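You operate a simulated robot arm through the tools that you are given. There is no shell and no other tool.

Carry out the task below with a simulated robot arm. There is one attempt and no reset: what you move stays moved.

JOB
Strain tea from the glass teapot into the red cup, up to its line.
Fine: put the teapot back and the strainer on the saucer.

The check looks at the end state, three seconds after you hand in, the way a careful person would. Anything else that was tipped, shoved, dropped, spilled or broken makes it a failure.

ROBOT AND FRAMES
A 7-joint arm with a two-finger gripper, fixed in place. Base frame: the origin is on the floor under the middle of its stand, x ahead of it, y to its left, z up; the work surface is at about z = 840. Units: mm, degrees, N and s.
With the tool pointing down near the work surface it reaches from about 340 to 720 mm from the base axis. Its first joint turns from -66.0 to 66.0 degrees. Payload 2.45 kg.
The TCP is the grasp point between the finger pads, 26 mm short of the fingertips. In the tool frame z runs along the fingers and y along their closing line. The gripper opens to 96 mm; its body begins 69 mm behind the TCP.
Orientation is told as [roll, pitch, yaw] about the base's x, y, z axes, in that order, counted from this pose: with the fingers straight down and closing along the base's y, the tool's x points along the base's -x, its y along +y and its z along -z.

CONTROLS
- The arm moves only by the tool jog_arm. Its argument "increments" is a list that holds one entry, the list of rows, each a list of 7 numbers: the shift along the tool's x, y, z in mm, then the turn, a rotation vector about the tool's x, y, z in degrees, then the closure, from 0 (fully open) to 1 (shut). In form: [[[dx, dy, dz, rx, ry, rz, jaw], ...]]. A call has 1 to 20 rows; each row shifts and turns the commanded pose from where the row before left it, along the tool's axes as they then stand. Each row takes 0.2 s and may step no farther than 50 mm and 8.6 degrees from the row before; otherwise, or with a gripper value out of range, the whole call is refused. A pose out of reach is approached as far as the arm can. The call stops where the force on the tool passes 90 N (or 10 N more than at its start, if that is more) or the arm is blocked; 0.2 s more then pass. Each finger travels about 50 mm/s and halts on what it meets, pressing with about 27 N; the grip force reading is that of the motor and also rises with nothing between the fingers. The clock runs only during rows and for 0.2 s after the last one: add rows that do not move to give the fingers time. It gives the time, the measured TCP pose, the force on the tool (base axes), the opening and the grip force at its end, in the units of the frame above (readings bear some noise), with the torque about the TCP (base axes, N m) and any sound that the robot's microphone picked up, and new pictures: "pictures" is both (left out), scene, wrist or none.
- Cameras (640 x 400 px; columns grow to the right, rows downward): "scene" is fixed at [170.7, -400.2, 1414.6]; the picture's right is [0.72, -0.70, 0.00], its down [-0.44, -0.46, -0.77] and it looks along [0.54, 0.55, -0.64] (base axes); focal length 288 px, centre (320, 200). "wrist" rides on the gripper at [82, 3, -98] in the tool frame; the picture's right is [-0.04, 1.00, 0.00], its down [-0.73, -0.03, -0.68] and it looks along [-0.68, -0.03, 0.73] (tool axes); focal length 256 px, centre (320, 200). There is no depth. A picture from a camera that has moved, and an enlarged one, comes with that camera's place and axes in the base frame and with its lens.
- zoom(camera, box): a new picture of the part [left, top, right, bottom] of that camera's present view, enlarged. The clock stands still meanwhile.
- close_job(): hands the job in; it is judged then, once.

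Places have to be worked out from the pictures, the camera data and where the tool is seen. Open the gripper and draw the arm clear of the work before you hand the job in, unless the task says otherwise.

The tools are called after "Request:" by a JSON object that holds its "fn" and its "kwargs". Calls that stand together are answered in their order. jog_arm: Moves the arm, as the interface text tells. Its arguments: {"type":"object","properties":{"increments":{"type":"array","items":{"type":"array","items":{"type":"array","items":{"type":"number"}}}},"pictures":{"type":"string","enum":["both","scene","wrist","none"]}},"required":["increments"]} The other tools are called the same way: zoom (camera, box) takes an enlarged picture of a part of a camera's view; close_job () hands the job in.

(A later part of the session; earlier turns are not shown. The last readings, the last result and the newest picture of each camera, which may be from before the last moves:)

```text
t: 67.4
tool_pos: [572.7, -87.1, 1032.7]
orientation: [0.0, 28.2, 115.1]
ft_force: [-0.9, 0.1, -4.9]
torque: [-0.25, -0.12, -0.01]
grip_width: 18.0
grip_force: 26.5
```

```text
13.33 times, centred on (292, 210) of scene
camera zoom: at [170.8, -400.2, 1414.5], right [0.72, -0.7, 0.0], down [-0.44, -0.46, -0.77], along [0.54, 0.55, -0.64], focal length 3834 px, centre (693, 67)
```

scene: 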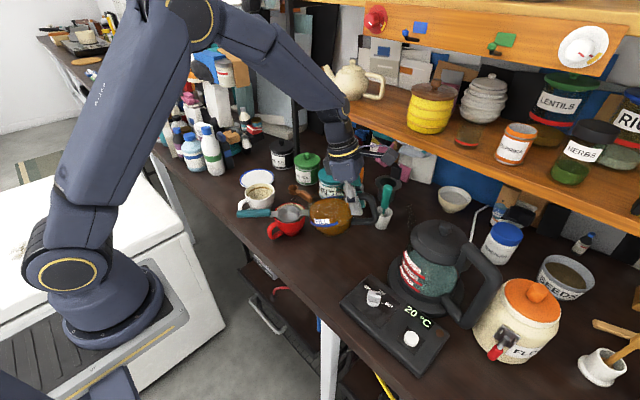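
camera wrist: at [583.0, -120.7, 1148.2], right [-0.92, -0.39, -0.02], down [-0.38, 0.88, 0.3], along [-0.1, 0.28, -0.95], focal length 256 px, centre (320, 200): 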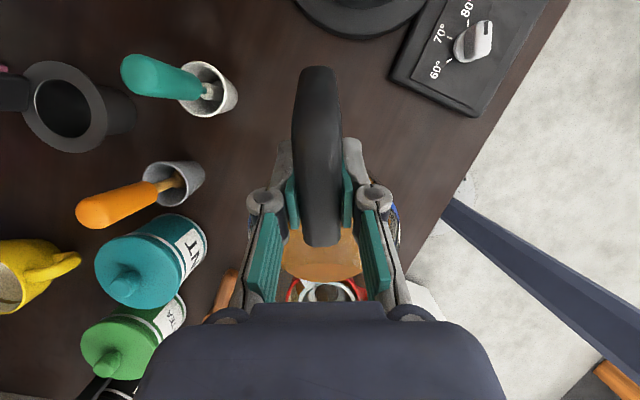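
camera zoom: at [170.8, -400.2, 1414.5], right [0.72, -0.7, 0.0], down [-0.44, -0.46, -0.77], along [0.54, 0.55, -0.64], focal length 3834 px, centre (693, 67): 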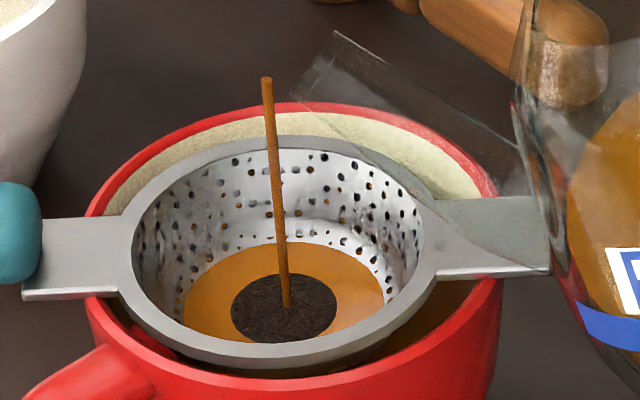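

The level is now about mid to upper band. Tilting back now and keeping the tip over the strainer until it's drained.

Request:
{"fn": "jog_arm", "kwargs": {"increments": [[[0, 0, 7.3, 0, -2.5, 0, 1.0], [0, 0, 7.3, 0, -2.5, 0, 1.0], [0, 0, 7.3, 0, -2.5, 0, 1.0], [0, 0, 0, 0, 0, 0, 1.0], [0, 0, 0, 0, 0, 0, 1.0]]], "pictures": "both"}}

Request:
{"fn": "zoom", "kwargs": {"camera": "wrist", "box": [288, 270, 316, 304]}}

Request:
{"fn": "zoom", "kwargs": {"camera": "scene", "box": [272, 190, 318, 225]}}

```text
t: 68.6
tool_pos: [575.9, -95.0, 1010.3]
orientation: [-0.1, 20.7, 115.0]
ft_force: [0.6, 0.0, -6.4]
torque: [-0.28, -0.13, 0.0]
grip_width: 18.2
grip_force: 26.4
camera wrist: at [589.4, -135.5, 1131.8], right [-0.92, -0.39, -0.01], down [-0.36, 0.85, 0.38], along [-0.13, 0.35, -0.93], focal length 256 px, centre (320, 200)
```

scene: 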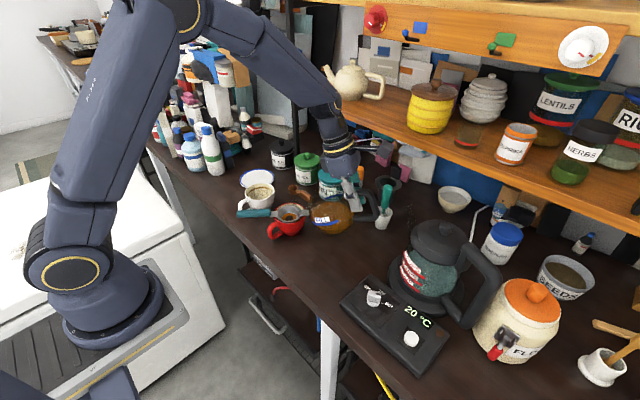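
wrist: 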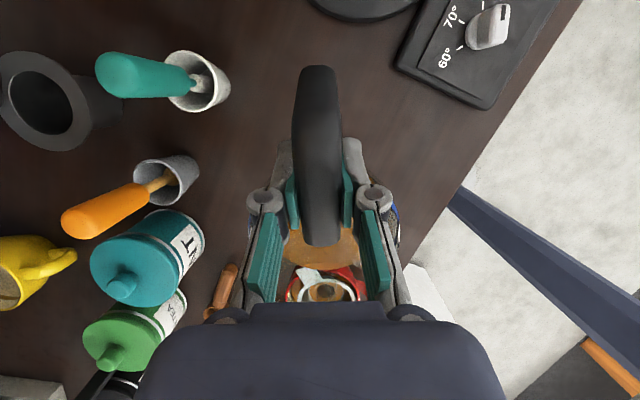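

```text
11.76 times, centred on (302, 287) of wrist
camera zoom: at [589.4, -135.5, 1131.8], right [-0.92, -0.39, -0.01], down [-0.36, 0.85, 0.38], along [-0.13, 0.35, -0.93], focal length 3012 px, centre (532, -824)
```

zoom: 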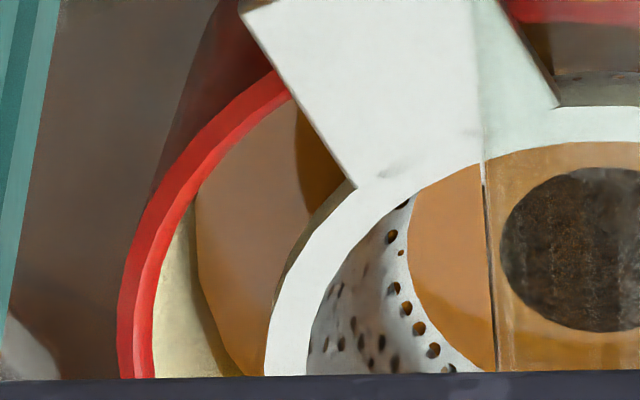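

```text
11.43 times, centred on (295, 208) of scene
camera zoom: at [170.8, -400.2, 1414.5], right [0.72, -0.7, 0.0], down [-0.44, -0.46, -0.77], along [0.54, 0.55, -0.64], focal length 3286 px, centre (606, 114)
```

zoom: 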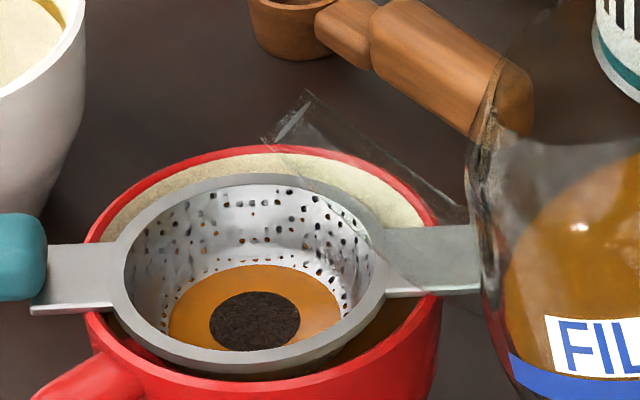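

The pour looks right: tea at the line, strainer flooded slightly with leaves held back. I'll raise the pot 30 mm and then level it with the tip still over the strainer to catch any drip.

Request:
{"fn": "jog_arm", "kwargs": {"increments": [[[5.3, 0, -14, 0, 0, 0, 1.0], [5.3, 0, -14, 0, 0, 0, 1.0], [0, 0, 5.87, 0, -2, 0, 1.0], [0, 0, 8.8, 0, -3, 0, 1.0], [0, 0, 8.8, 0, -3, 0, 1.0], [0, 0, 8.8, 0, -3, 0, 1.0], [0, 0, 8.8, 0, -3, 0, 1.0], [0, 0, 8.8, 0, -3, 0, 1.0], [0, 0, 7.9, 0, -2.7, 0, 1.0], [0, 0, 3, 0, -1, 0, 1.0], [0, 0, 0, 0, 0, 0, 1.0]]], "pictures": "both"}}

Request:
{"fn": "zoom", "kwargs": {"camera": "scene", "box": [250, 170, 370, 250]}}

```text
t: 71.0
tool_pos: [582.1, -106.8, 982.9]
orientation: [0.0, -0.1, 115.0]
ft_force: [-0.1, -0.4, -6.0]
torque: [-0.38, -0.18, 0.0]
grip_width: 17.9
grip_force: 27.1
camera wrist: at [612.4, -182.2, 1081.3], right [-0.92, -0.39, 0.0], down [-0.28, 0.68, 0.68], along [-0.26, 0.63, -0.73], focal length 256 px, centre (320, 200)
```

scene: 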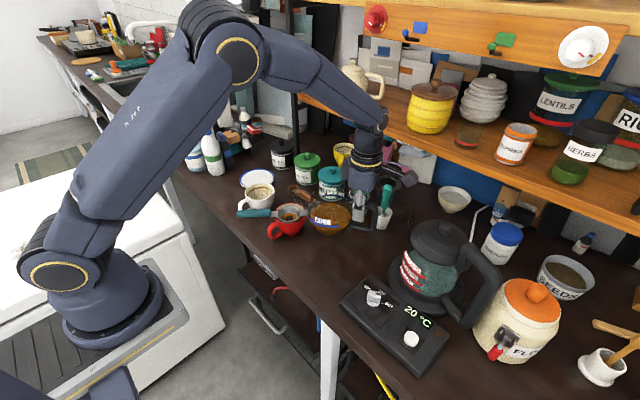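
wrist: 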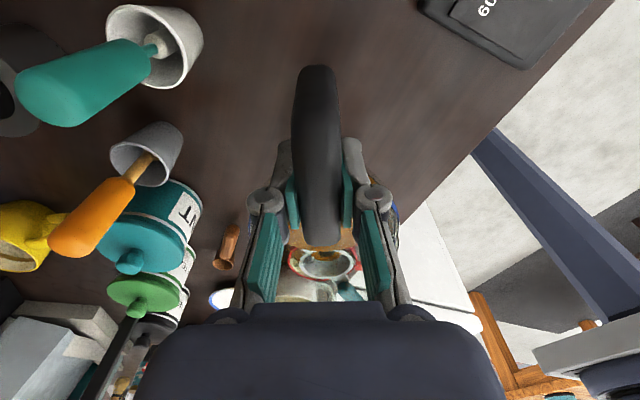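

```text
5.00 times, centred on (310, 210) of scene
camera zoom: at [170.8, -400.2, 1414.5], right [0.72, -0.7, 0.0], down [-0.44, -0.46, -0.77], along [0.54, 0.55, -0.64], focal length 1438 px, centre (370, 150)
```

zoom: 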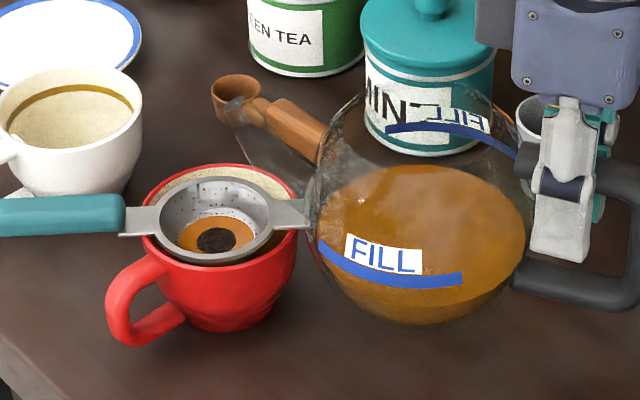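

The pot is level, spout dry, cup undisturbed. I'll rise a little and swing the pot back toward its home position, reversing the yaw in two stages.

Request:
{"fn": "jog_arm", "kwargs": {"increments": [[[0, 0, -11, 0, 0, 0, 1.0], [0, 0, -11, 0, 0, 0, 1.0], [-1.3, 2.4, 0, 0, 0, 2.5, 1.0], [-2.2, 4.9, 0, 0, 0, 5, 1.0], [-1.8, 5.1, 0, 0, 0, 5, 1.0], [-1.3, 5.2, 0, 0, 0, 5, 1.0], [-0.9, 5.3, 0, 0, 0, 5, 1.0], [-0.4, 5.4, 0, 0, 0, 5, 1.0], [0.1, 5.4, 0, 0, 0, 5, 1.0], [0.6, 5.4, 0, 0, 0, 5, 1.0], [1.0, 5.3, 0, 0, 0, 5, 1.0], [1.5, 5.2, 0, 0, 0, 5, 1.0], [1.0, 2.5, 0, 0, 0, 2.5, 1.0], [0, 0, 0, 0, 0, 0, 1.0]]], "pictures": "scene"}}

```text
t: 74.0
tool_pos: [528.1, -106.4, 1005.2]
orientation: [-0.1, 0.1, 65.0]
ft_force: [-0.5, -0.4, -5.4]
torque: [-0.4, 0.16, -0.01]
grip_width: 18.2
grip_force: 27.2
```

scene: 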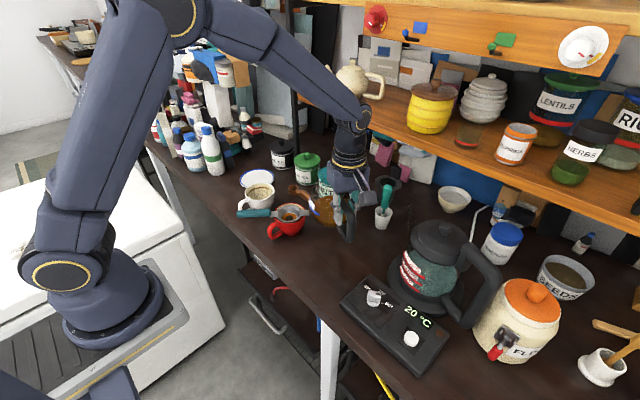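

Halfway back and all clear. Continuing the swing to the original yaw of 9.4° above the pot's home.

Request:
{"fn": "jog_arm", "kwargs": {"increments": [[[0.9, 2.8, 0, 0, 0, 2.6, 1.0], [2.2, 5.5, 0, 0, 0, 5, 1.0], [2.7, 5.3, 0, 0, 0, 5, 1.0], [3.2, 5.0, 0, 0, 0, 5, 1.0], [3.6, 4.7, 0, 0, 0, 5, 1.0], [4.0, 4.4, 0, 0, 0, 5, 1.0], [4.4, 4.0, 0, 0, 0, 5, 1.0], [4.7, 3.6, 0, 0, 0, 5, 1.0], [5.0, 3.2, 0, 0, 0, 5, 1.0], [5.3, 2.7, 0, 0, 0, 5, 1.0], [5.5, 2.4, 0, 0, 0, 5, 1.0], [3, 1, 0, 0, 0, 3, 1.0], [0, 0, 0, 0, 0, 0, 1.0], [0, 0, 0, 0, 0, 0, 1.0]]], "pictures": "both"}}

```text
t: 77.0
tool_pos: [463.6, -99.0, 1004.7]
orientation: [-0.1, 0.1, 9.4]
ft_force: [-0.1, -0.2, -6.2]
torque: [-0.06, 0.4, -0.01]
grip_width: 18.0
grip_force: 26.6
camera wrist: at [380.8, -110.2, 1103.2], right [-0.12, 0.99, 0.0], down [0.73, 0.09, 0.68], along [0.67, 0.08, -0.73], focal length 256 px, centre (320, 200)
```

scene: 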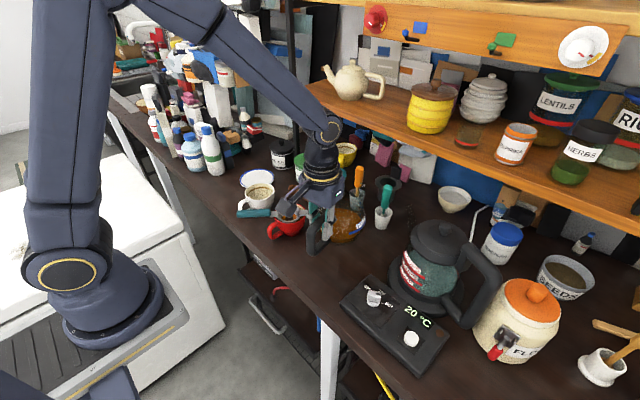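
wrist: 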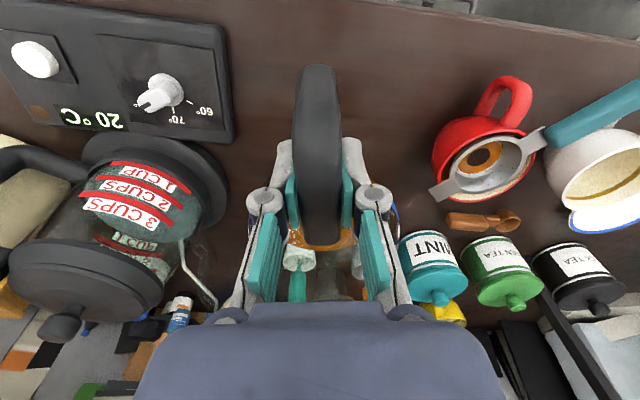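

The pot is back above its original spot at the same yaw. I'll lower it most of the way, then slow for touchdown.

Request:
{"fn": "jog_arm", "kwargs": {"increments": [[[0, 0, 10, 0, 0, 0, 1.0], [0, 0, 15, 0, 0, 0, 1.0], [0, 0, 15, 0, 0, 0, 1.0], [0, 0, 15, 0, 0, 0, 1.0], [0, 0, 12, 0, 0, 0, 1.0], [0, 0, 8, 0, 0, 0, 1.0], [0, 0, 5, 0, 0, 0, 1.0], [0, 0, 0, 0, 0, 0, 1.0]]], "pictures": "both"}}

Request:
{"fn": "zoom", "kwargs": {"camera": "scene", "box": [295, 200, 375, 285]}}

```text
t: 78.8
tool_pos: [462.4, -100.1, 925.8]
orientation: [-0.1, 0.0, 9.4]
ft_force: [-0.1, -0.2, -5.8]
torque: [-0.05, 0.41, -0.01]
grip_width: 18.1
grip_force: 27.0
camera wrist: at [380.3, -110.2, 1023.2], right [-0.12, 0.99, 0.0], down [0.73, 0.09, 0.68], along [0.67, 0.08, -0.73], focal length 256 px, centre (320, 200)
```

scene: 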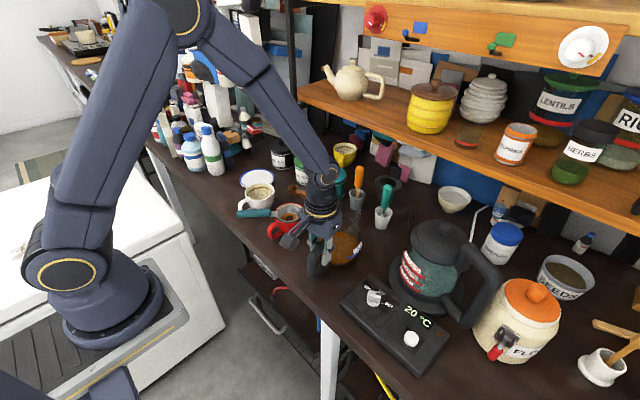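
wrist: 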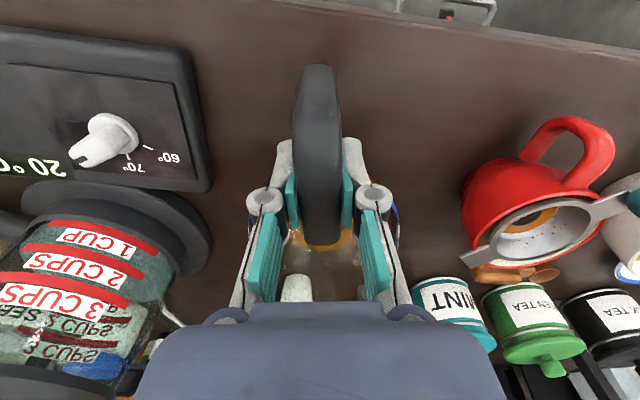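

```text
4.71 times, centred on (335, 242) of scene
camera zoom: at [170.8, -400.2, 1414.5], right [0.72, -0.7, 0.0], down [-0.44, -0.46, -0.77], along [0.54, 0.55, -0.64], focal length 1353 px, centre (249, 0)
```

zoom: 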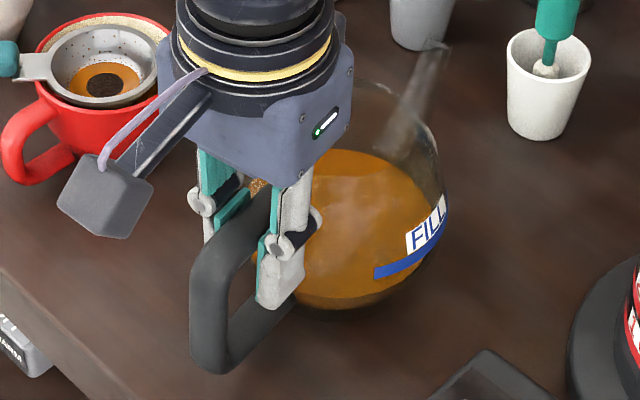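

Position matches the original. I'll now lower in small steps and watch the force for touchdown.

Request:
{"fn": "jog_arm", "kwargs": {"increments": [[[0, 0, 2, 0, 0, 0, 1.0], [0, 0, 2, 0, 0, 0, 1.0], [0, 0, 1, 0, 0, 0, 1.0], [0, 0, 0, 0, 0, 0, 1.0]]], "pictures": "none"}}

Request:
{"fn": "zoom", "kwargs": {"camera": "scene", "box": [295, 200, 375, 285]}}

```text
t: 79.8
tool_pos: [461.2, -99.9, 920.6]
orientation: [0.0, -0.1, 9.4]
ft_force: [-4.3, -1.0, 7.7]
torque: [0.1, -0.78, -0.08]
grip_width: 17.9
grip_force: 26.9
```

```text
4.71 times, centred on (335, 242) of scene
camera zoom: at [170.5, -400.2, 1414.6], right [0.72, -0.7, 0.0], down [-0.44, -0.46, -0.77], along [0.54, 0.55, -0.64], focal length 1353 px, centre (249, 0)
```

zoom: 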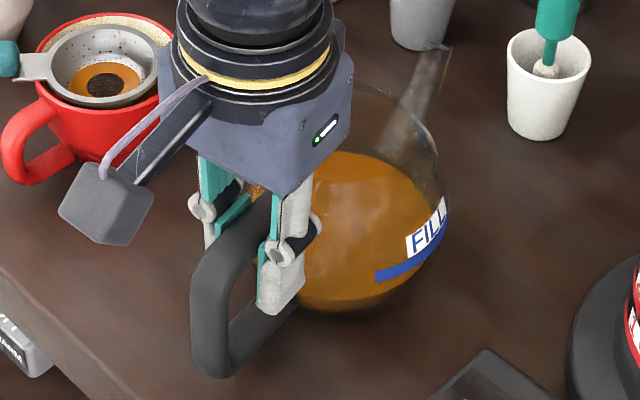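

Touchdown came about 4 mm early with the torque pointing to the front edge of the base, so the pot has drooped ~2° nose-down in the grip. I'll lift 4 mm, rotate 2° nose-up, recentre by about 1.5 mm and try again.

Request:
{"fn": "jog_arm", "kwargs": {"increments": [[[0, 0, -4, 0, 0, 0, 1.0], [-1.2, 1.3, 0, 0, -1, 0, 1.0], [0, 0, 0, 0, -1, 0, 1.0], [0, 0, 0, 0, 0, 0, 1.0], [0, 0, 0, 0, 0, 0, 1.0]]], "pictures": "none"}}

Request:
{"fn": "zoom", "kwargs": {"camera": "scene", "box": [295, 200, 375, 285]}}

```text
t: 81.0
tool_pos: [462.1, -97.0, 924.0]
orientation: [0.0, -2.1, 9.3]
ft_force: [0.7, 0.8, -5.4]
torque: [-0.09, 0.4, 0.01]
grip_width: 18.5
grip_force: 27.2
```

```text
4.71 times, centred on (335, 242) of scene
camera zoom: at [170.8, -400.2, 1414.5], right [0.72, -0.7, 0.0], down [-0.44, -0.46, -0.77], along [0.54, 0.55, -0.64], focal length 1353 px, centre (249, 0)
```

zoom: 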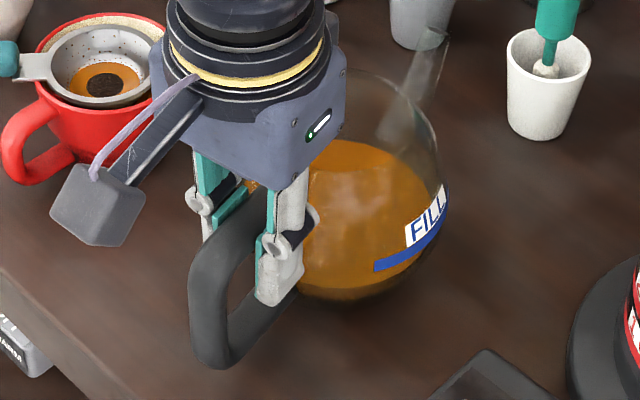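

Request:
{"fn": "jog_arm", "kwargs": {"increments": [[[0, 0, 2, 0, 0, 0, 1.0], [0, 0, 1.5, 0, 0, 0, 1.0], [0, 0, 0, 0, 0, 0, 1.0]]], "pictures": "none"}}

```text
t: 81.8
tool_pos: [463.4, -97.7, 921.3]
orientation: [0.0, -1.9, 9.4]
ft_force: [-0.2, -0.1, -6.3]
torque: [-0.04, 0.39, 0.01]
grip_width: 18.1
grip_force: 26.7
```

No contact yet at 921.3. Continuing down 1 mm at a time.

Request:
{"fn": "jog_arm", "kwargs": {"increments": [[[0, 0, 1, 0, 0, 0, 1.0], [0, 0, 1, 0, 0, 0, 1.0], [0, 0, 0, 0, 0, 0, 1.0]]], "pictures": "none"}}

```text
t: 82.6
tool_pos: [465.0, -97.4, 918.7]
orientation: [0.0, -2.0, 9.5]
ft_force: [-0.5, -0.2, -5.5]
torque: [-0.06, 0.42, 0.03]
grip_width: 18.3
grip_force: 26.3
```

Request:
{"fn": "jog_arm", "kwargs": {"increments": [[[0, 0, 1, 0, 0, 0, 1.0], [0, 0, 0, 0, 0, 0, 1.0]]], "pictures": "none"}}

```text
t: 83.2
tool_pos: [464.1, -98.2, 917.4]
orientation: [0.0, -2.1, 9.4]
ft_force: [-0.2, 0.5, -5.6]
torque: [-0.07, 0.37, 0.01]
grip_width: 18.2
grip_force: 26.9
```

Request:
{"fn": "jog_arm", "kwargs": {"increments": [[[0, 0, 0.8, 0, 0, 0, 1.0], [0, 0, 0, 0, 0, 0, 1.0]]], "pictures": "none"}}

```text
t: 83.8
tool_pos: [464.0, -97.0, 917.9]
orientation: [-0.1, -2.1, 9.4]
ft_force: [-6.4, -0.4, 19.9]
torque: [-0.02, 0.13, 0.01]
grip_width: 18.2
grip_force: 26.9
```

The base is now nearly flat, resting on its rear edge (≈0.5° off). I'll ease up slightly, take out the half degree and then open the gripper gradually.

Request:
{"fn": "jog_arm", "kwargs": {"increments": [[[0, 0, -0.5, 0, 0.5, 0, 1.0], [0, 0, 0, 0, 0, 0, 1.0], [0, 0, 0, 0, 0, 0, 1.0]]], "pictures": "none"}}

Request:
{"fn": "zoom", "kwargs": {"camera": "scene", "box": [295, 200, 375, 285]}}

```text
t: 84.6
tool_pos: [465.6, -97.8, 917.5]
orientation: [-0.1, -1.7, 9.4]
ft_force: [6.0, -0.5, 9.2]
torque: [0.08, -0.53, -0.04]
grip_width: 18.0
grip_force: 27.3
```

```text
4.71 times, centred on (335, 242) of scene
camera zoom: at [170.7, -400.2, 1414.6], right [0.72, -0.7, 0.0], down [-0.44, -0.46, -0.77], along [0.54, 0.55, -0.64], focal length 1353 px, centre (249, 0)
```

zoom: 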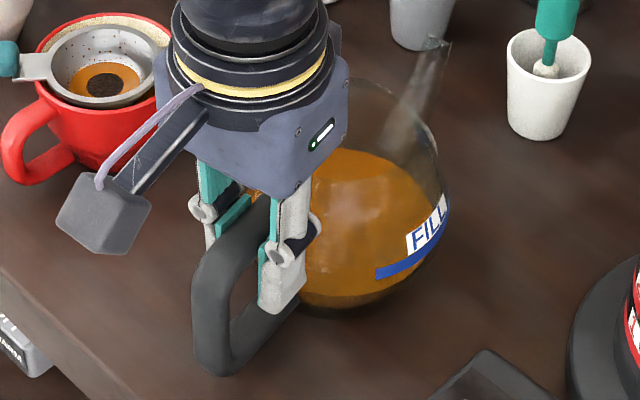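

Good, the pot is standing on its base at the original spot. Opening the gripper gradually now.

Request:
{"fn": "jog_arm", "kwargs": {"increments": [[[0, 0, 0, 0, 0, 0, 0.79], [0, 0, 0, 0, 0, 0, 0.75], [0, 0, 0, 0, 0, 0, 0.65], [0, 0, 0, 0, 0, 0, 0.5], [0, 0, 0, 0, 0, 0, 0.35], [0, 0, 0, 0, 0, 0, 0.3], [0, 0, 0, 0, 0, 0, 0.3]]], "pictures": "both"}}

Request:
{"fn": "zoom", "kwargs": {"camera": "scene", "box": [295, 200, 375, 285]}}

```text
t: 86.2
tool_pos: [463.4, -99.4, 917.3]
orientation: [0.0, -1.5, 9.3]
ft_force: [-0.2, 1.0, -0.2]
torque: [0.01, 0.01, -0.01]
grip_width: 67.1
grip_force: 0.0
camera wrist: at [378.8, -108.9, 1013.2], right [-0.12, 0.99, 0.0], down [0.71, 0.09, 0.7], along [0.69, 0.09, -0.72], focal length 256 px, centre (320, 200)
```

scene: 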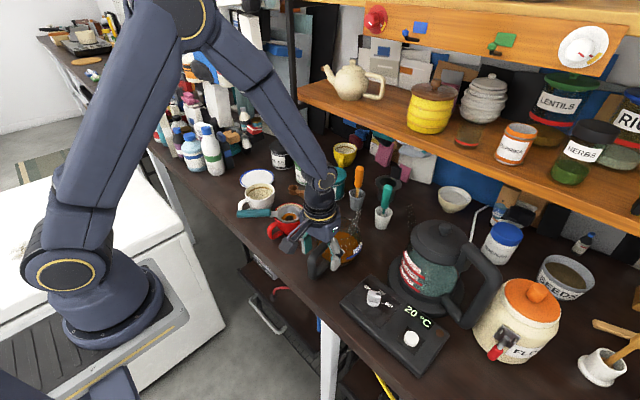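
wrist: 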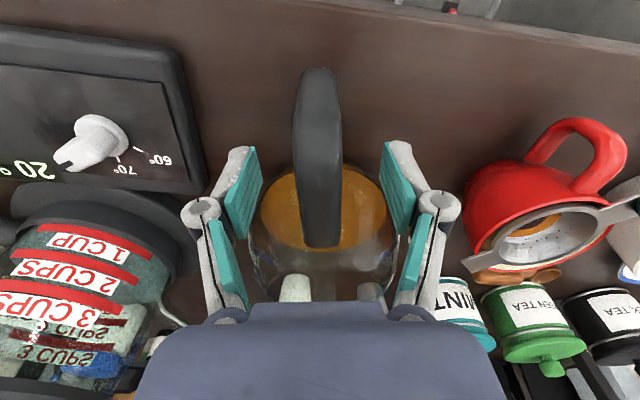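

```text
4.71 times, centred on (335, 242) of scene
camera zoom: at [170.7, -400.2, 1414.6], right [0.72, -0.7, 0.0], down [-0.44, -0.46, -0.77], along [0.54, 0.55, -0.64], focal length 1353 px, centre (249, 0)
```

zoom: 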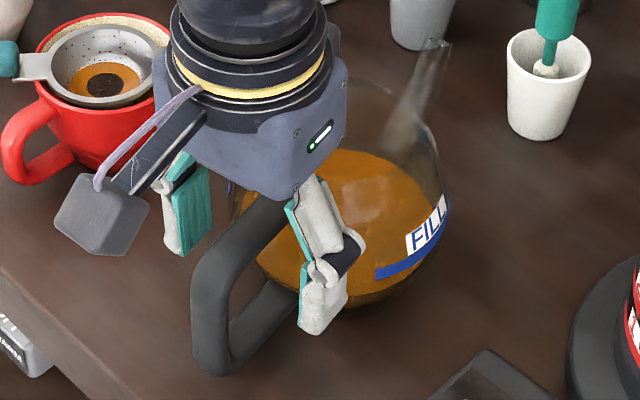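

Released; the pot stands upright where it was. I'll rise straight up, clear of the handle.

Request:
{"fn": "jog_arm", "kwargs": {"increments": [[[0, 0, 0, 0, 0, 0, 0.2], [0, 0, -15, 0, 0, 0, 0.2], [0, 0, -30, 0, 0, 0, 0.2], [0, 0, -40, 0, 0, 0, 0.2], [0, 0, -45, 0, 1.5, 0, 0.2], [0, 0, 0, 0, 0, 0, 0.2]]], "pictures": "both"}}

Request:
{"fn": "zoom", "kwargs": {"camera": "scene", "box": [285, 180, 385, 285]}}

Request:
{"fn": "zoom", "kwargs": {"camera": "wrist", "box": [400, 60, 560, 220]}}

```text
t: 87.6
tool_pos: [461.7, -98.3, 1046.6]
orientation: [0.0, -0.1, 9.4]
ft_force: [-0.1, -0.1, 0.6]
torque: [0.04, 0.03, -0.01]
grip_width: 77.0
grip_force: 0.1
camera wrist: at [379.0, -108.8, 1145.4], right [-0.12, 0.99, 0.0], down [0.73, 0.09, 0.68], along [0.67, 0.08, -0.73], focal length 256 px, centre (320, 200)
```

scene: 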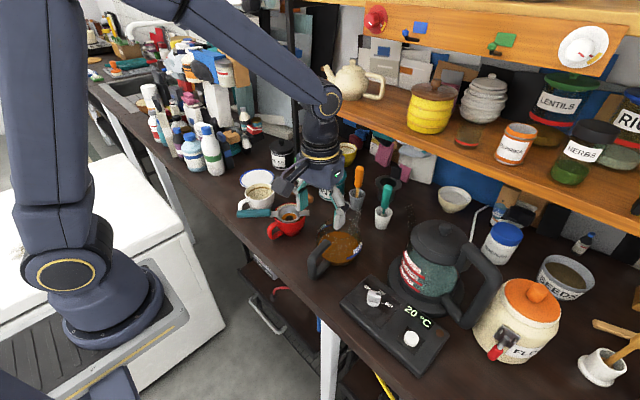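
wrist: 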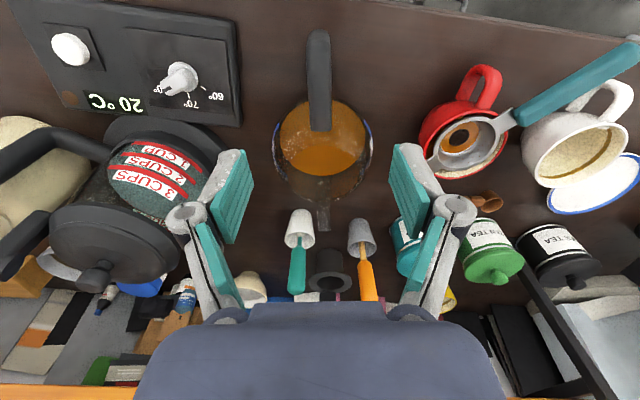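

```text
3.81 times, centred on (335, 232) of scene
camera zoom: at [170.7, -400.2, 1414.6], right [0.72, -0.7, 0.0], down [-0.44, -0.46, -0.77], along [0.54, 0.55, -0.64], focal length 1096 px, centre (263, 76)
```

zoom: 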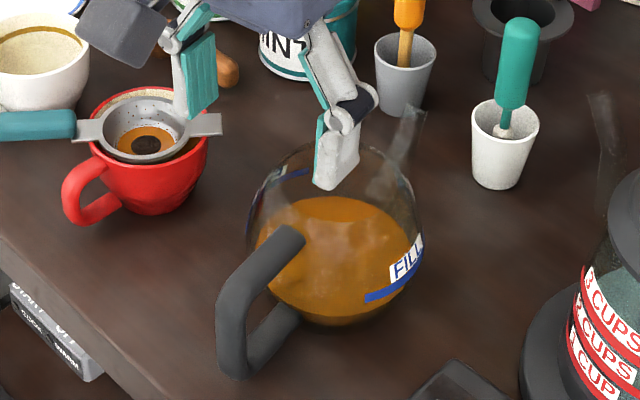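

```text
2.50 times, centred on (480, 140) of wrist
camera zoom: at [379.0, -108.8, 1145.4], right [-0.12, 0.99, 0.0], down [0.73, 0.09, 0.68], along [0.67, 0.08, -0.73], focal length 640 px, centre (-80, 350)
```

zoom: 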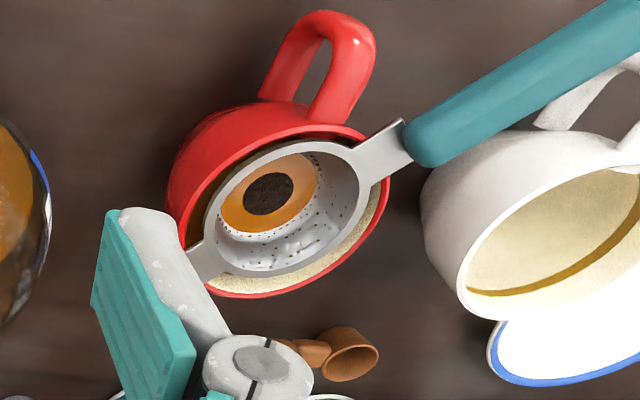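

The teapot is back in place. Now I'll return over the strainer's handle, at yaw −40° above (444, 113), with the jaws partly closed as when I released it.

Request:
{"fn": "jog_arm", "kwargs": {"increments": [[[-3.4, 42, 0, 0, 0, 0, 0.3], [-3.4, 42, 0, 0, 0, 0, 0.4], [-3.4, 42, 0, 0, 0, 0, 0.5], [-3.4, 42, 0, 0, 0, 0, 0.6], [-3.7, 43, 0, 0, 0, 0, 0.6], [0, 0, 0, 0, 0, 8.2, 0.6], [0, 0, 0, 0, 0, 8.2, 0.6], [0, 0, 0, 0, 0, 8.2, 0.6], [0, 0, 0, 0, 0, 8.2, 0.6], [0, 0, 0, 0, 0, 8.2, 0.6], [0, 0, 0, 0, 0, 8.4, 0.6], [0, 0, 0, 0, 0, 0, 0.6]]], "pictures": "both"}}

Request:
{"fn": "zoom", "kwargs": {"camera": "wrist", "box": [240, 0, 400, 230]}}

Request:
{"fn": "zoom", "kwargs": {"camera": "scene", "box": [230, 165, 330, 245]}}

```text
t: 90.2
tool_pos: [443.1, 112.4, 1048.4]
orientation: [0.0, -0.1, -40.0]
ft_force: [-0.5, 0.1, -0.1]
torque: [-0.03, -0.03, 0.01]
grip_width: 38.4
grip_force: 0.1
camera wrist: at [381.8, 166.8, 1145.4], right [0.67, 0.74, 0.0], down [0.54, -0.5, 0.68], along [0.5, -0.46, -0.73], focal length 256 px, centre (320, 200)
```

scene: 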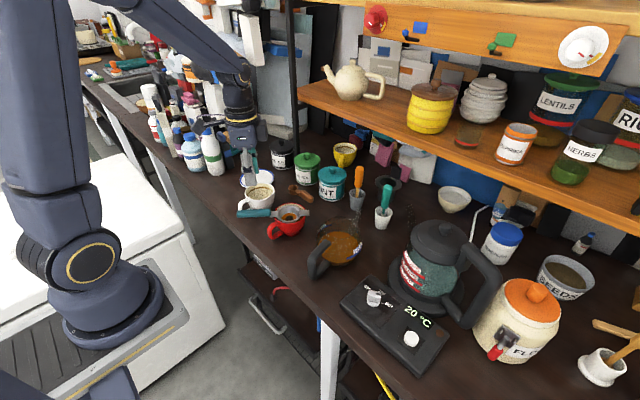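
wrist: 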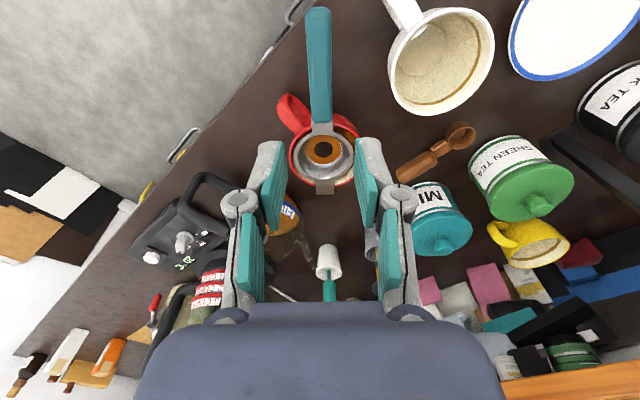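

```text
1.74 times, centred on (320, 115) of wrist
camera zoom: at [381.8, 166.8, 1145.4], right [0.67, 0.74, 0.0], down [0.54, -0.5, 0.68], along [0.5, -0.46, -0.73], focal length 445 px, centre (320, 348)
```

zoom: 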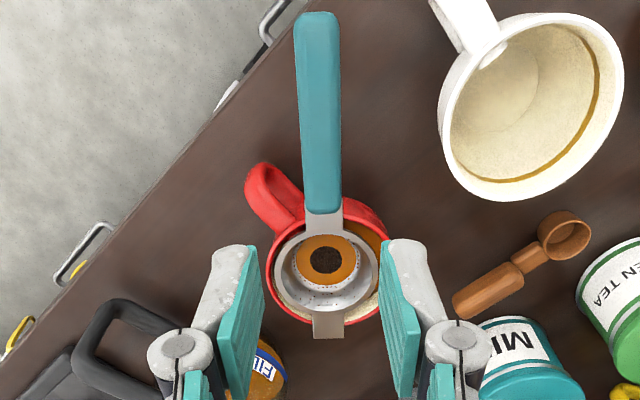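

```text
5.00 times, centred on (280, 205) of scene
camera zoom: at [170.7, -400.2, 1414.6], right [0.72, -0.7, 0.0], down [-0.44, -0.46, -0.77], along [0.54, 0.55, -0.64], focal length 1438 px, centre (520, 175)
```

zoom: 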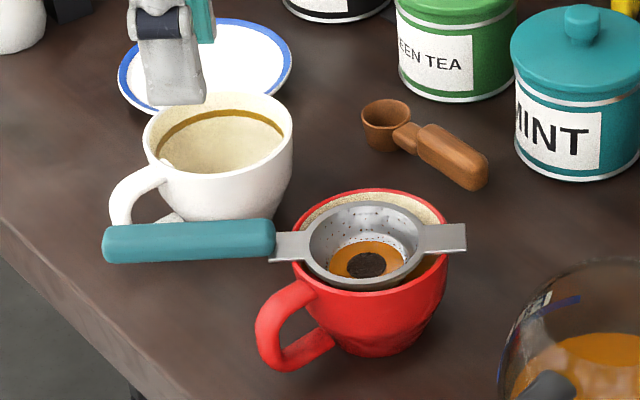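

The strainer is undisturbed. I'll descend to just above its handle and check centring.

Request:
{"fn": "jog_arm", "kwargs": {"increments": [[[0, 0, 35, 0, 0, 0, 0.6], [0, 0, 35, 0, 0, 0, 0.6], [0, 0, 30, 0, 0, 0, 0.6], [0, 0, 0, 0, 0, 0, 0.6]]], "pictures": "both"}}

Request:
{"fn": "zoom", "kwargs": {"camera": "wrist", "box": [230, 40, 410, 270]}}

```text
t: 91.2
tool_pos: [444.7, 113.3, 948.6]
orientation: [0.0, -0.1, -40.0]
ft_force: [-0.9, 0.1, 0.3]
torque: [-0.01, 0.01, -0.04]
grip_width: 38.3
grip_force: 0.2
camera wrist: at [382.3, 166.8, 1044.6], right [0.67, 0.74, 0.0], down [0.54, -0.49, 0.68], along [0.5, -0.46, -0.73], focal length 256 px, centre (320, 200)
```

scene: 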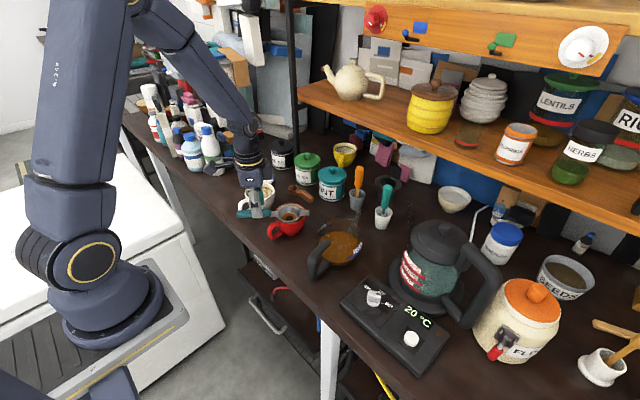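
wrist: 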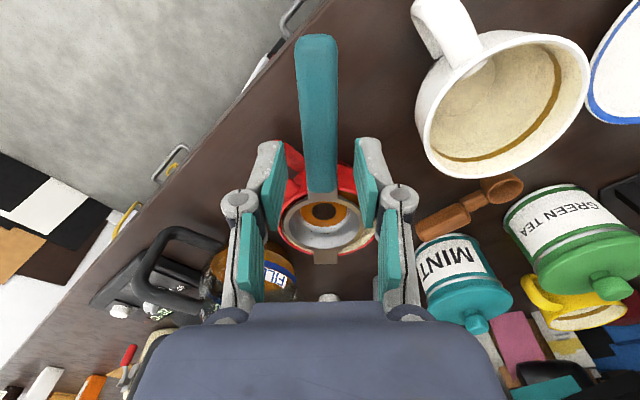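

```text
1.74 times, centred on (320, 155) of wrist
camera zoom: at [382.3, 166.8, 1044.6], right [0.67, 0.74, 0.0], down [0.54, -0.49, 0.68], along [0.5, -0.46, -0.73], focal length 445 px, centre (320, 278)
```

zoom: 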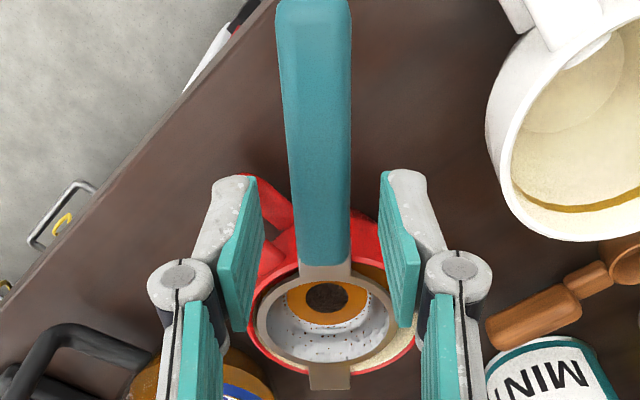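

Well centred. I'll descend to the same height as at release (≈907) and close.

Request:
{"fn": "jog_arm", "kwargs": {"increments": [[[0, 0, 20, 0, 0, 0, 0.6], [0, 0, 15, 0, 0, 0, 0.6], [0, 0, 6, 0, 0, 0, 0.6], [0, 0, 0, 0, 0, 0, 0.6], [0, 0, 0, 0, 0, 0, 0.7], [0, 0, 0, 0, 0, 0, 0.78], [0, 0, 0, 0, 0, 0, 0.85], [0, 0, 0, 0, 0, 0, 1.0], [0, 0, 0, 0, 0, 0, 1.0], [0, 0, 0, 0, 0, 0, 1.0]]], "pictures": "both"}}

Request:
{"fn": "zoom", "kwargs": {"camera": "scene", "box": [240, 170, 320, 240]}}

```text
t: 93.4
tool_pos: [442.5, 112.8, 908.1]
orientation: [0.1, 0.0, -40.0]
ft_force: [1.0, -0.2, 0.1]
torque: [0.06, 0.06, 0.02]
grip_width: 17.7
grip_force: 27.0
camera wrist: at [381.0, 167.1, 1004.5], right [0.67, 0.74, 0.0], down [0.54, -0.49, 0.68], along [0.5, -0.46, -0.73], focal length 256 px, centre (320, 200)
```

scene: 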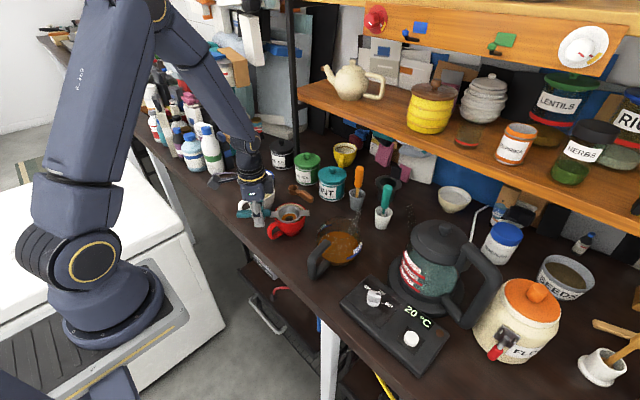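
wrist: 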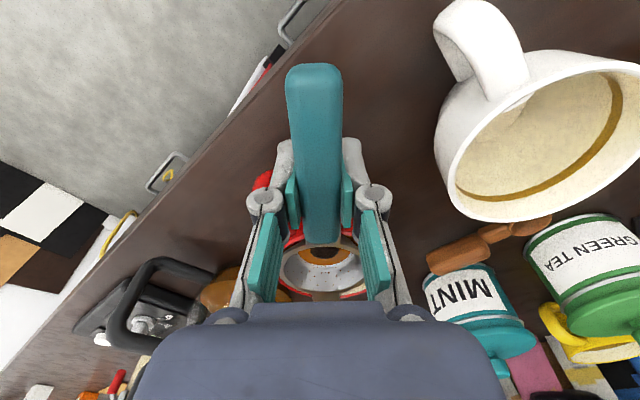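

```text
5.71 times, centred on (280, 205) of scene
camera zoom: at [170.7, -400.2, 1414.5], right [0.72, -0.7, 0.0], down [-0.44, -0.46, -0.77], along [0.54, 0.55, -0.64], focal length 1643 px, centre (549, 171)
```

zoom: 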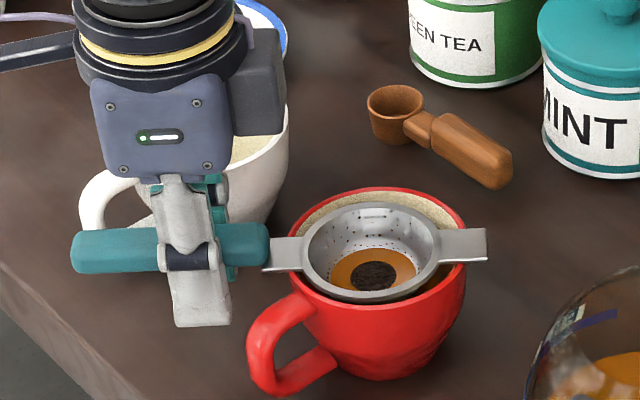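

Gripped again. I'll lift slowly, letting the bowl drain back into the cup, and pause while it is still inside the rim.

Request:
{"fn": "jog_arm", "kwargs": {"increments": [[[0, 0, -2, 0, 0, 0, 1.0], [0, 0, -3, 0, 0, 0, 1.0], [0, 0, -4, 0, 0, 0, 1.0], [0, 0, -4, 0, 0, 0, 1.0], [0, 0, -4, 0, 0, 0, 1.0], [0, 0, 0, 0, 0, 0, 1.0], [0, 0, 0, 0, 0, 0, 1.0], [0, 0, 0, 0, 0, 0, 1.0], [0, 0, 0, 0, 0, 0, 1.0], [0, 0, 0, 0, 0, 0, 1.0], [0, 0, 0, 0, 0, 0, 1.0], [0, 0, 0, 0, 0, 0, 1.0], [0, 0, 0, 0, 0, 0, 1.0]]], "pictures": "none"}}

Request:
{"fn": "zoom", "kwargs": {"camera": "scene", "box": [250, 175, 320, 235]}}

```text
t: 96.2
tool_pos: [443.5, 113.7, 924.6]
orientation: [0.0, 0.0, -40.0]
ft_force: [0.8, 0.1, -0.4]
torque: [0.08, 0.05, 0.01]
grip_width: 17.9
grip_force: 26.7
```

```text
6.67 times, centred on (285, 205) of scene
camera zoom: at [170.7, -400.2, 1414.5], right [0.72, -0.7, 0.0], down [-0.44, -0.46, -0.77], along [0.54, 0.55, -0.64], focal length 1917 px, centre (553, 167)
```

zoom: 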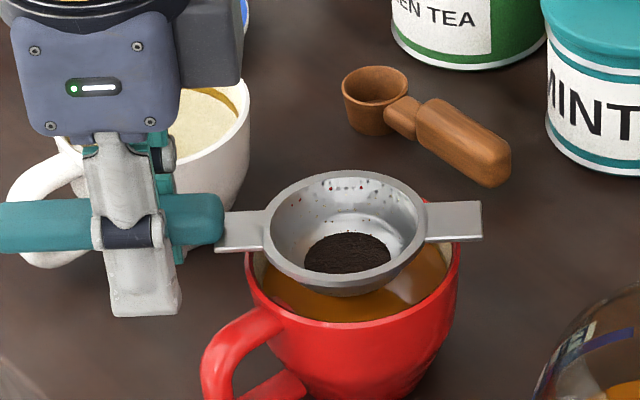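

The bowl has drained and the leaves stay in it. I'll raise it higher, still over the cup, and wait for drips while checking the tea level against the line.

Request:
{"fn": "jog_arm", "kwargs": {"increments": [[[0, 0, -5, 0, 0, 0, 1.0], [0, 0, -8, 0, 0, 0, 1.0], [0, 0, -12, 0, 0, 0, 1.0], [0, 0, -20, 0, 0, 0, 1.0], [0, 0, 0, 0, 0, 0, 1.0], [0, 0, 0, 0, 0, 0, 1.0], [0, 0, 0, 0, 0, 0, 1.0], [0, 0, 0, 0, 0, 0, 1.0], [0, 0, 0, 0, 0, 0, 1.0], [0, 0, 0, 0, 0, 0, 1.0], [0, 0, 0, 0, 0, 0, 1.0], [0, 0, 0, 0, 0, 0, 1.0]]], "pictures": "both"}}

Request:
{"fn": "zoom", "kwargs": {"camera": "scene", "box": [250, 175, 320, 235]}}

Request:
{"fn": "zoom", "kwargs": {"camera": "scene", "box": [268, 200, 308, 228]}}

```text
t: 98.8
tool_pos: [443.6, 112.3, 968.1]
orientation: [0.0, 0.0, -40.0]
ft_force: [0.0, 0.5, -0.6]
torque: [0.04, 0.02, -0.01]
grip_width: 18.0
grip_force: 26.7
camera wrist: at [381.3, 165.8, 1066.0], right [0.67, 0.74, 0.0], down [0.54, -0.49, 0.68], along [0.5, -0.46, -0.73], focal length 256 px, centre (320, 200)
```

scene: 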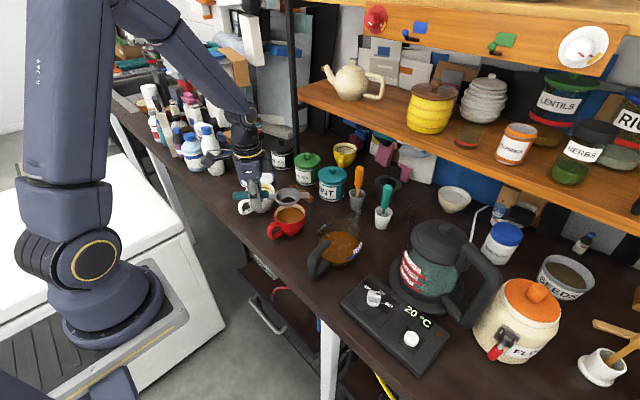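
wrist: 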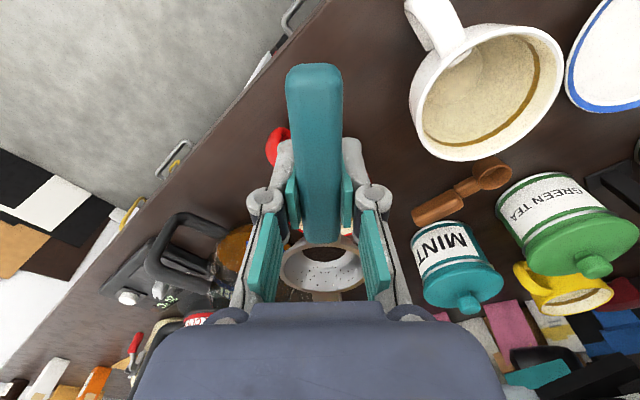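

```text
6.67 times, centred on (285, 205) of scene
camera zoom: at [170.7, -400.2, 1414.5], right [0.72, -0.7, 0.0], down [-0.44, -0.46, -0.77], along [0.54, 0.55, -0.64], focal length 1917 px, centre (553, 167)
```

zoom: 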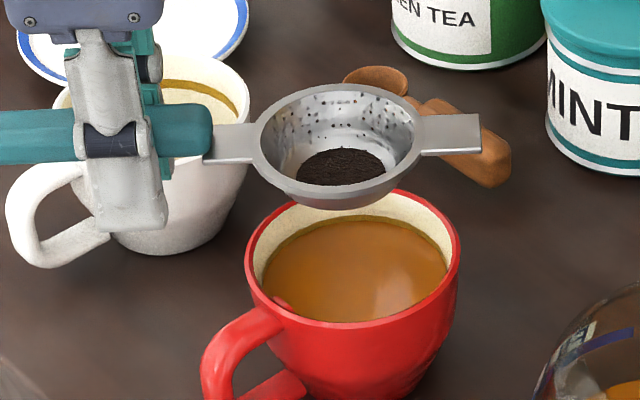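

```text
14.29 times, centred on (288, 214) of scene
camera zoom: at [170.7, -400.2, 1414.5], right [0.72, -0.7, 0.0], down [-0.44, -0.46, -0.77], along [0.54, 0.55, -0.64], focal length 4108 px, centre (777, 0)
```

zoom: 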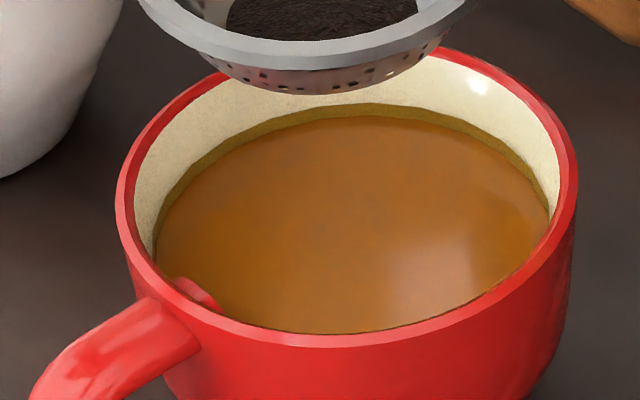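

The tea now sits right at the line, with the olive band just visible at the surface. I'll wait a few more seconds for any last drips before carrying the strainer away.

Request:
{"fn": "jog_arm", "kwargs": {"increments": [[[0, 0, 0, 0, 0, 0, 1.0], [0, 0, 0, 0, 0, 0, 1.0], [0, 0, 0, 0, 0, 0, 1.0], [0, 0, 0, 0, 0, 0, 1.0], [0, 0, 0, 0, 0, 0, 1.0], [0, 0, 0, 0, 0, 0, 1.0], [0, 0, 0, 0, 0, 0, 1.0], [0, 0, 0, 0, 0, 0, 1.0], [0, 0, 0, 0, 0, 0, 1.0], [0, 0, 0, 0, 0, 0, 1.0], [0, 0, 0, 0, 0, 0, 1.0], [0, 0, 0, 0, 0, 0, 1.0], [0, 0, 0, 0, 0, 0, 1.0], [0, 0, 0, 0, 0, 0, 1.0], [0, 0, 0, 0, 0, 0, 1.0]]], "pictures": "none"}}

Request:
{"fn": "zoom", "kwargs": {"camera": "scene", "box": [268, 185, 318, 225]}}

```text
t: 102.0
tool_pos: [442.3, 111.3, 968.5]
orientation: [0.0, 0.1, -40.0]
ft_force: [0.2, 0.3, -1.0]
torque: [0.05, 0.02, -0.02]
grip_width: 17.7
grip_force: 27.0
```

```text
10.00 times, centred on (293, 205) of scene
camera zoom: at [170.7, -400.2, 1414.5], right [0.72, -0.7, 0.0], down [-0.44, -0.46, -0.77], along [0.54, 0.55, -0.64], focal length 2876 px, centre (590, 150)
```

zoom: 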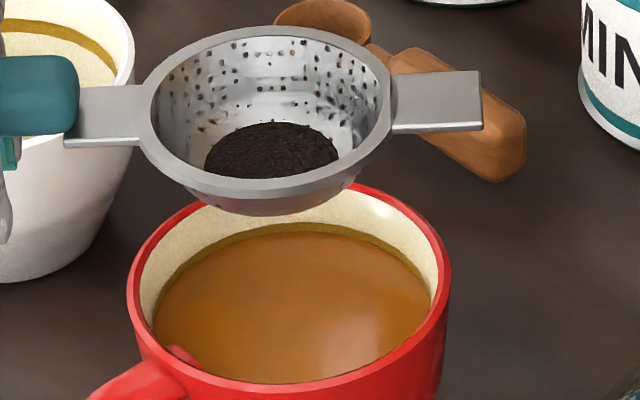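

No drips. I'll raise the strainer, turn it back to its original orientation and carry it over the saucer.

Request:
{"fn": "jog_arm", "kwargs": {"increments": [[[0, 0, -15, 0, 0, 0, 1.0], [0, 0, -15, 0, 0, 0, 1.0], [0, 0, 0, 0, 0, -5, 1.0], [0, 0, 0, 0, 0, -7, 1.0], [0, 0, 0, 0, 0, -7, 1.0], [0, 0, 0, 0, 0, -7, 1.0], [0, 0, 0, 0, 0, -7, 1.0], [0, 0, 0, 0, 0, -7, 1.0], [-5, 20, 0, 0, 0, 0, 1.0], [-8, 32, 0, 0, 0, 0, 1.0], [-9, 35, 0, 0, 0, 0, 1.0], [-9, 35, 0, 0, 0, 0, 1.0], [-9, 35, 0, 0, 0, 0, 1.0], [-7, 30, 0, 0, 0, 0, 1.0], [-5, 19.8, 0, 0, 0, 0, 1.0], [0, 0, 0, 0, 0, 0, 1.0], [0, 0, 0, 0, 0, 0, 1.0]]], "pictures": "both"}}

Request:
{"fn": "zoom", "kwargs": {"camera": "scene", "box": [205, 105, 295, 195]}}

```text
t: 105.6
tool_pos: [493.7, 319.8, 997.8]
orientation: [0.0, 0.0, 0.0]
ft_force: [0.1, 0.6, -1.2]
torque: [-0.01, 0.06, 0.01]
grip_width: 17.8
grip_force: 26.8
camera wrist: at [411.7, 322.1, 1096.2], right [0.04, 1.0, 0.0], down [0.73, -0.03, 0.68], along [0.68, -0.03, -0.73], focal length 256 px, centre (320, 200)
```

scene: 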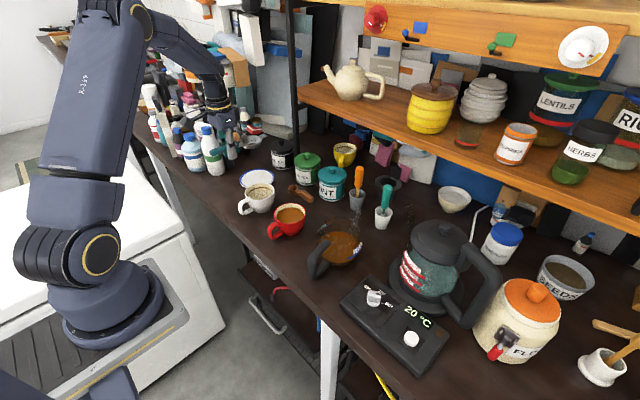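
wrist: 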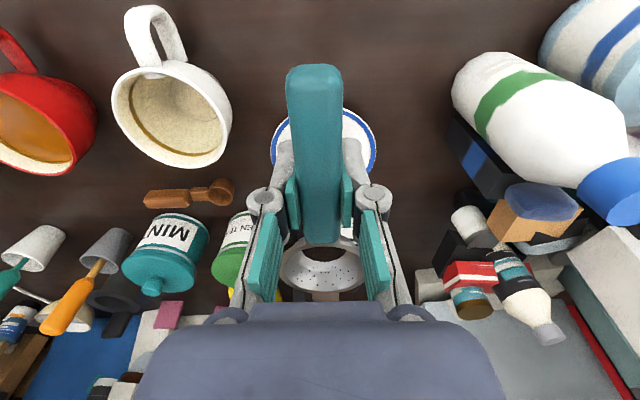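

```text
4.44 times, centred on (250, 150) of scene
camera zoom: at [170.7, -400.2, 1414.6], right [0.72, -0.7, 0.0], down [-0.44, -0.46, -0.77], along [0.54, 0.55, -0.64], focal length 1278 px, centre (631, 422)
```

zoom: 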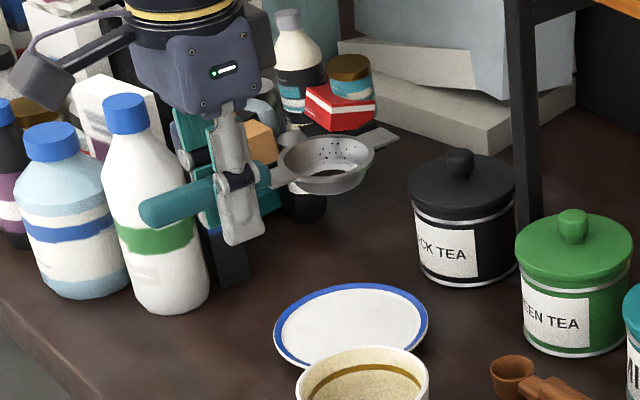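

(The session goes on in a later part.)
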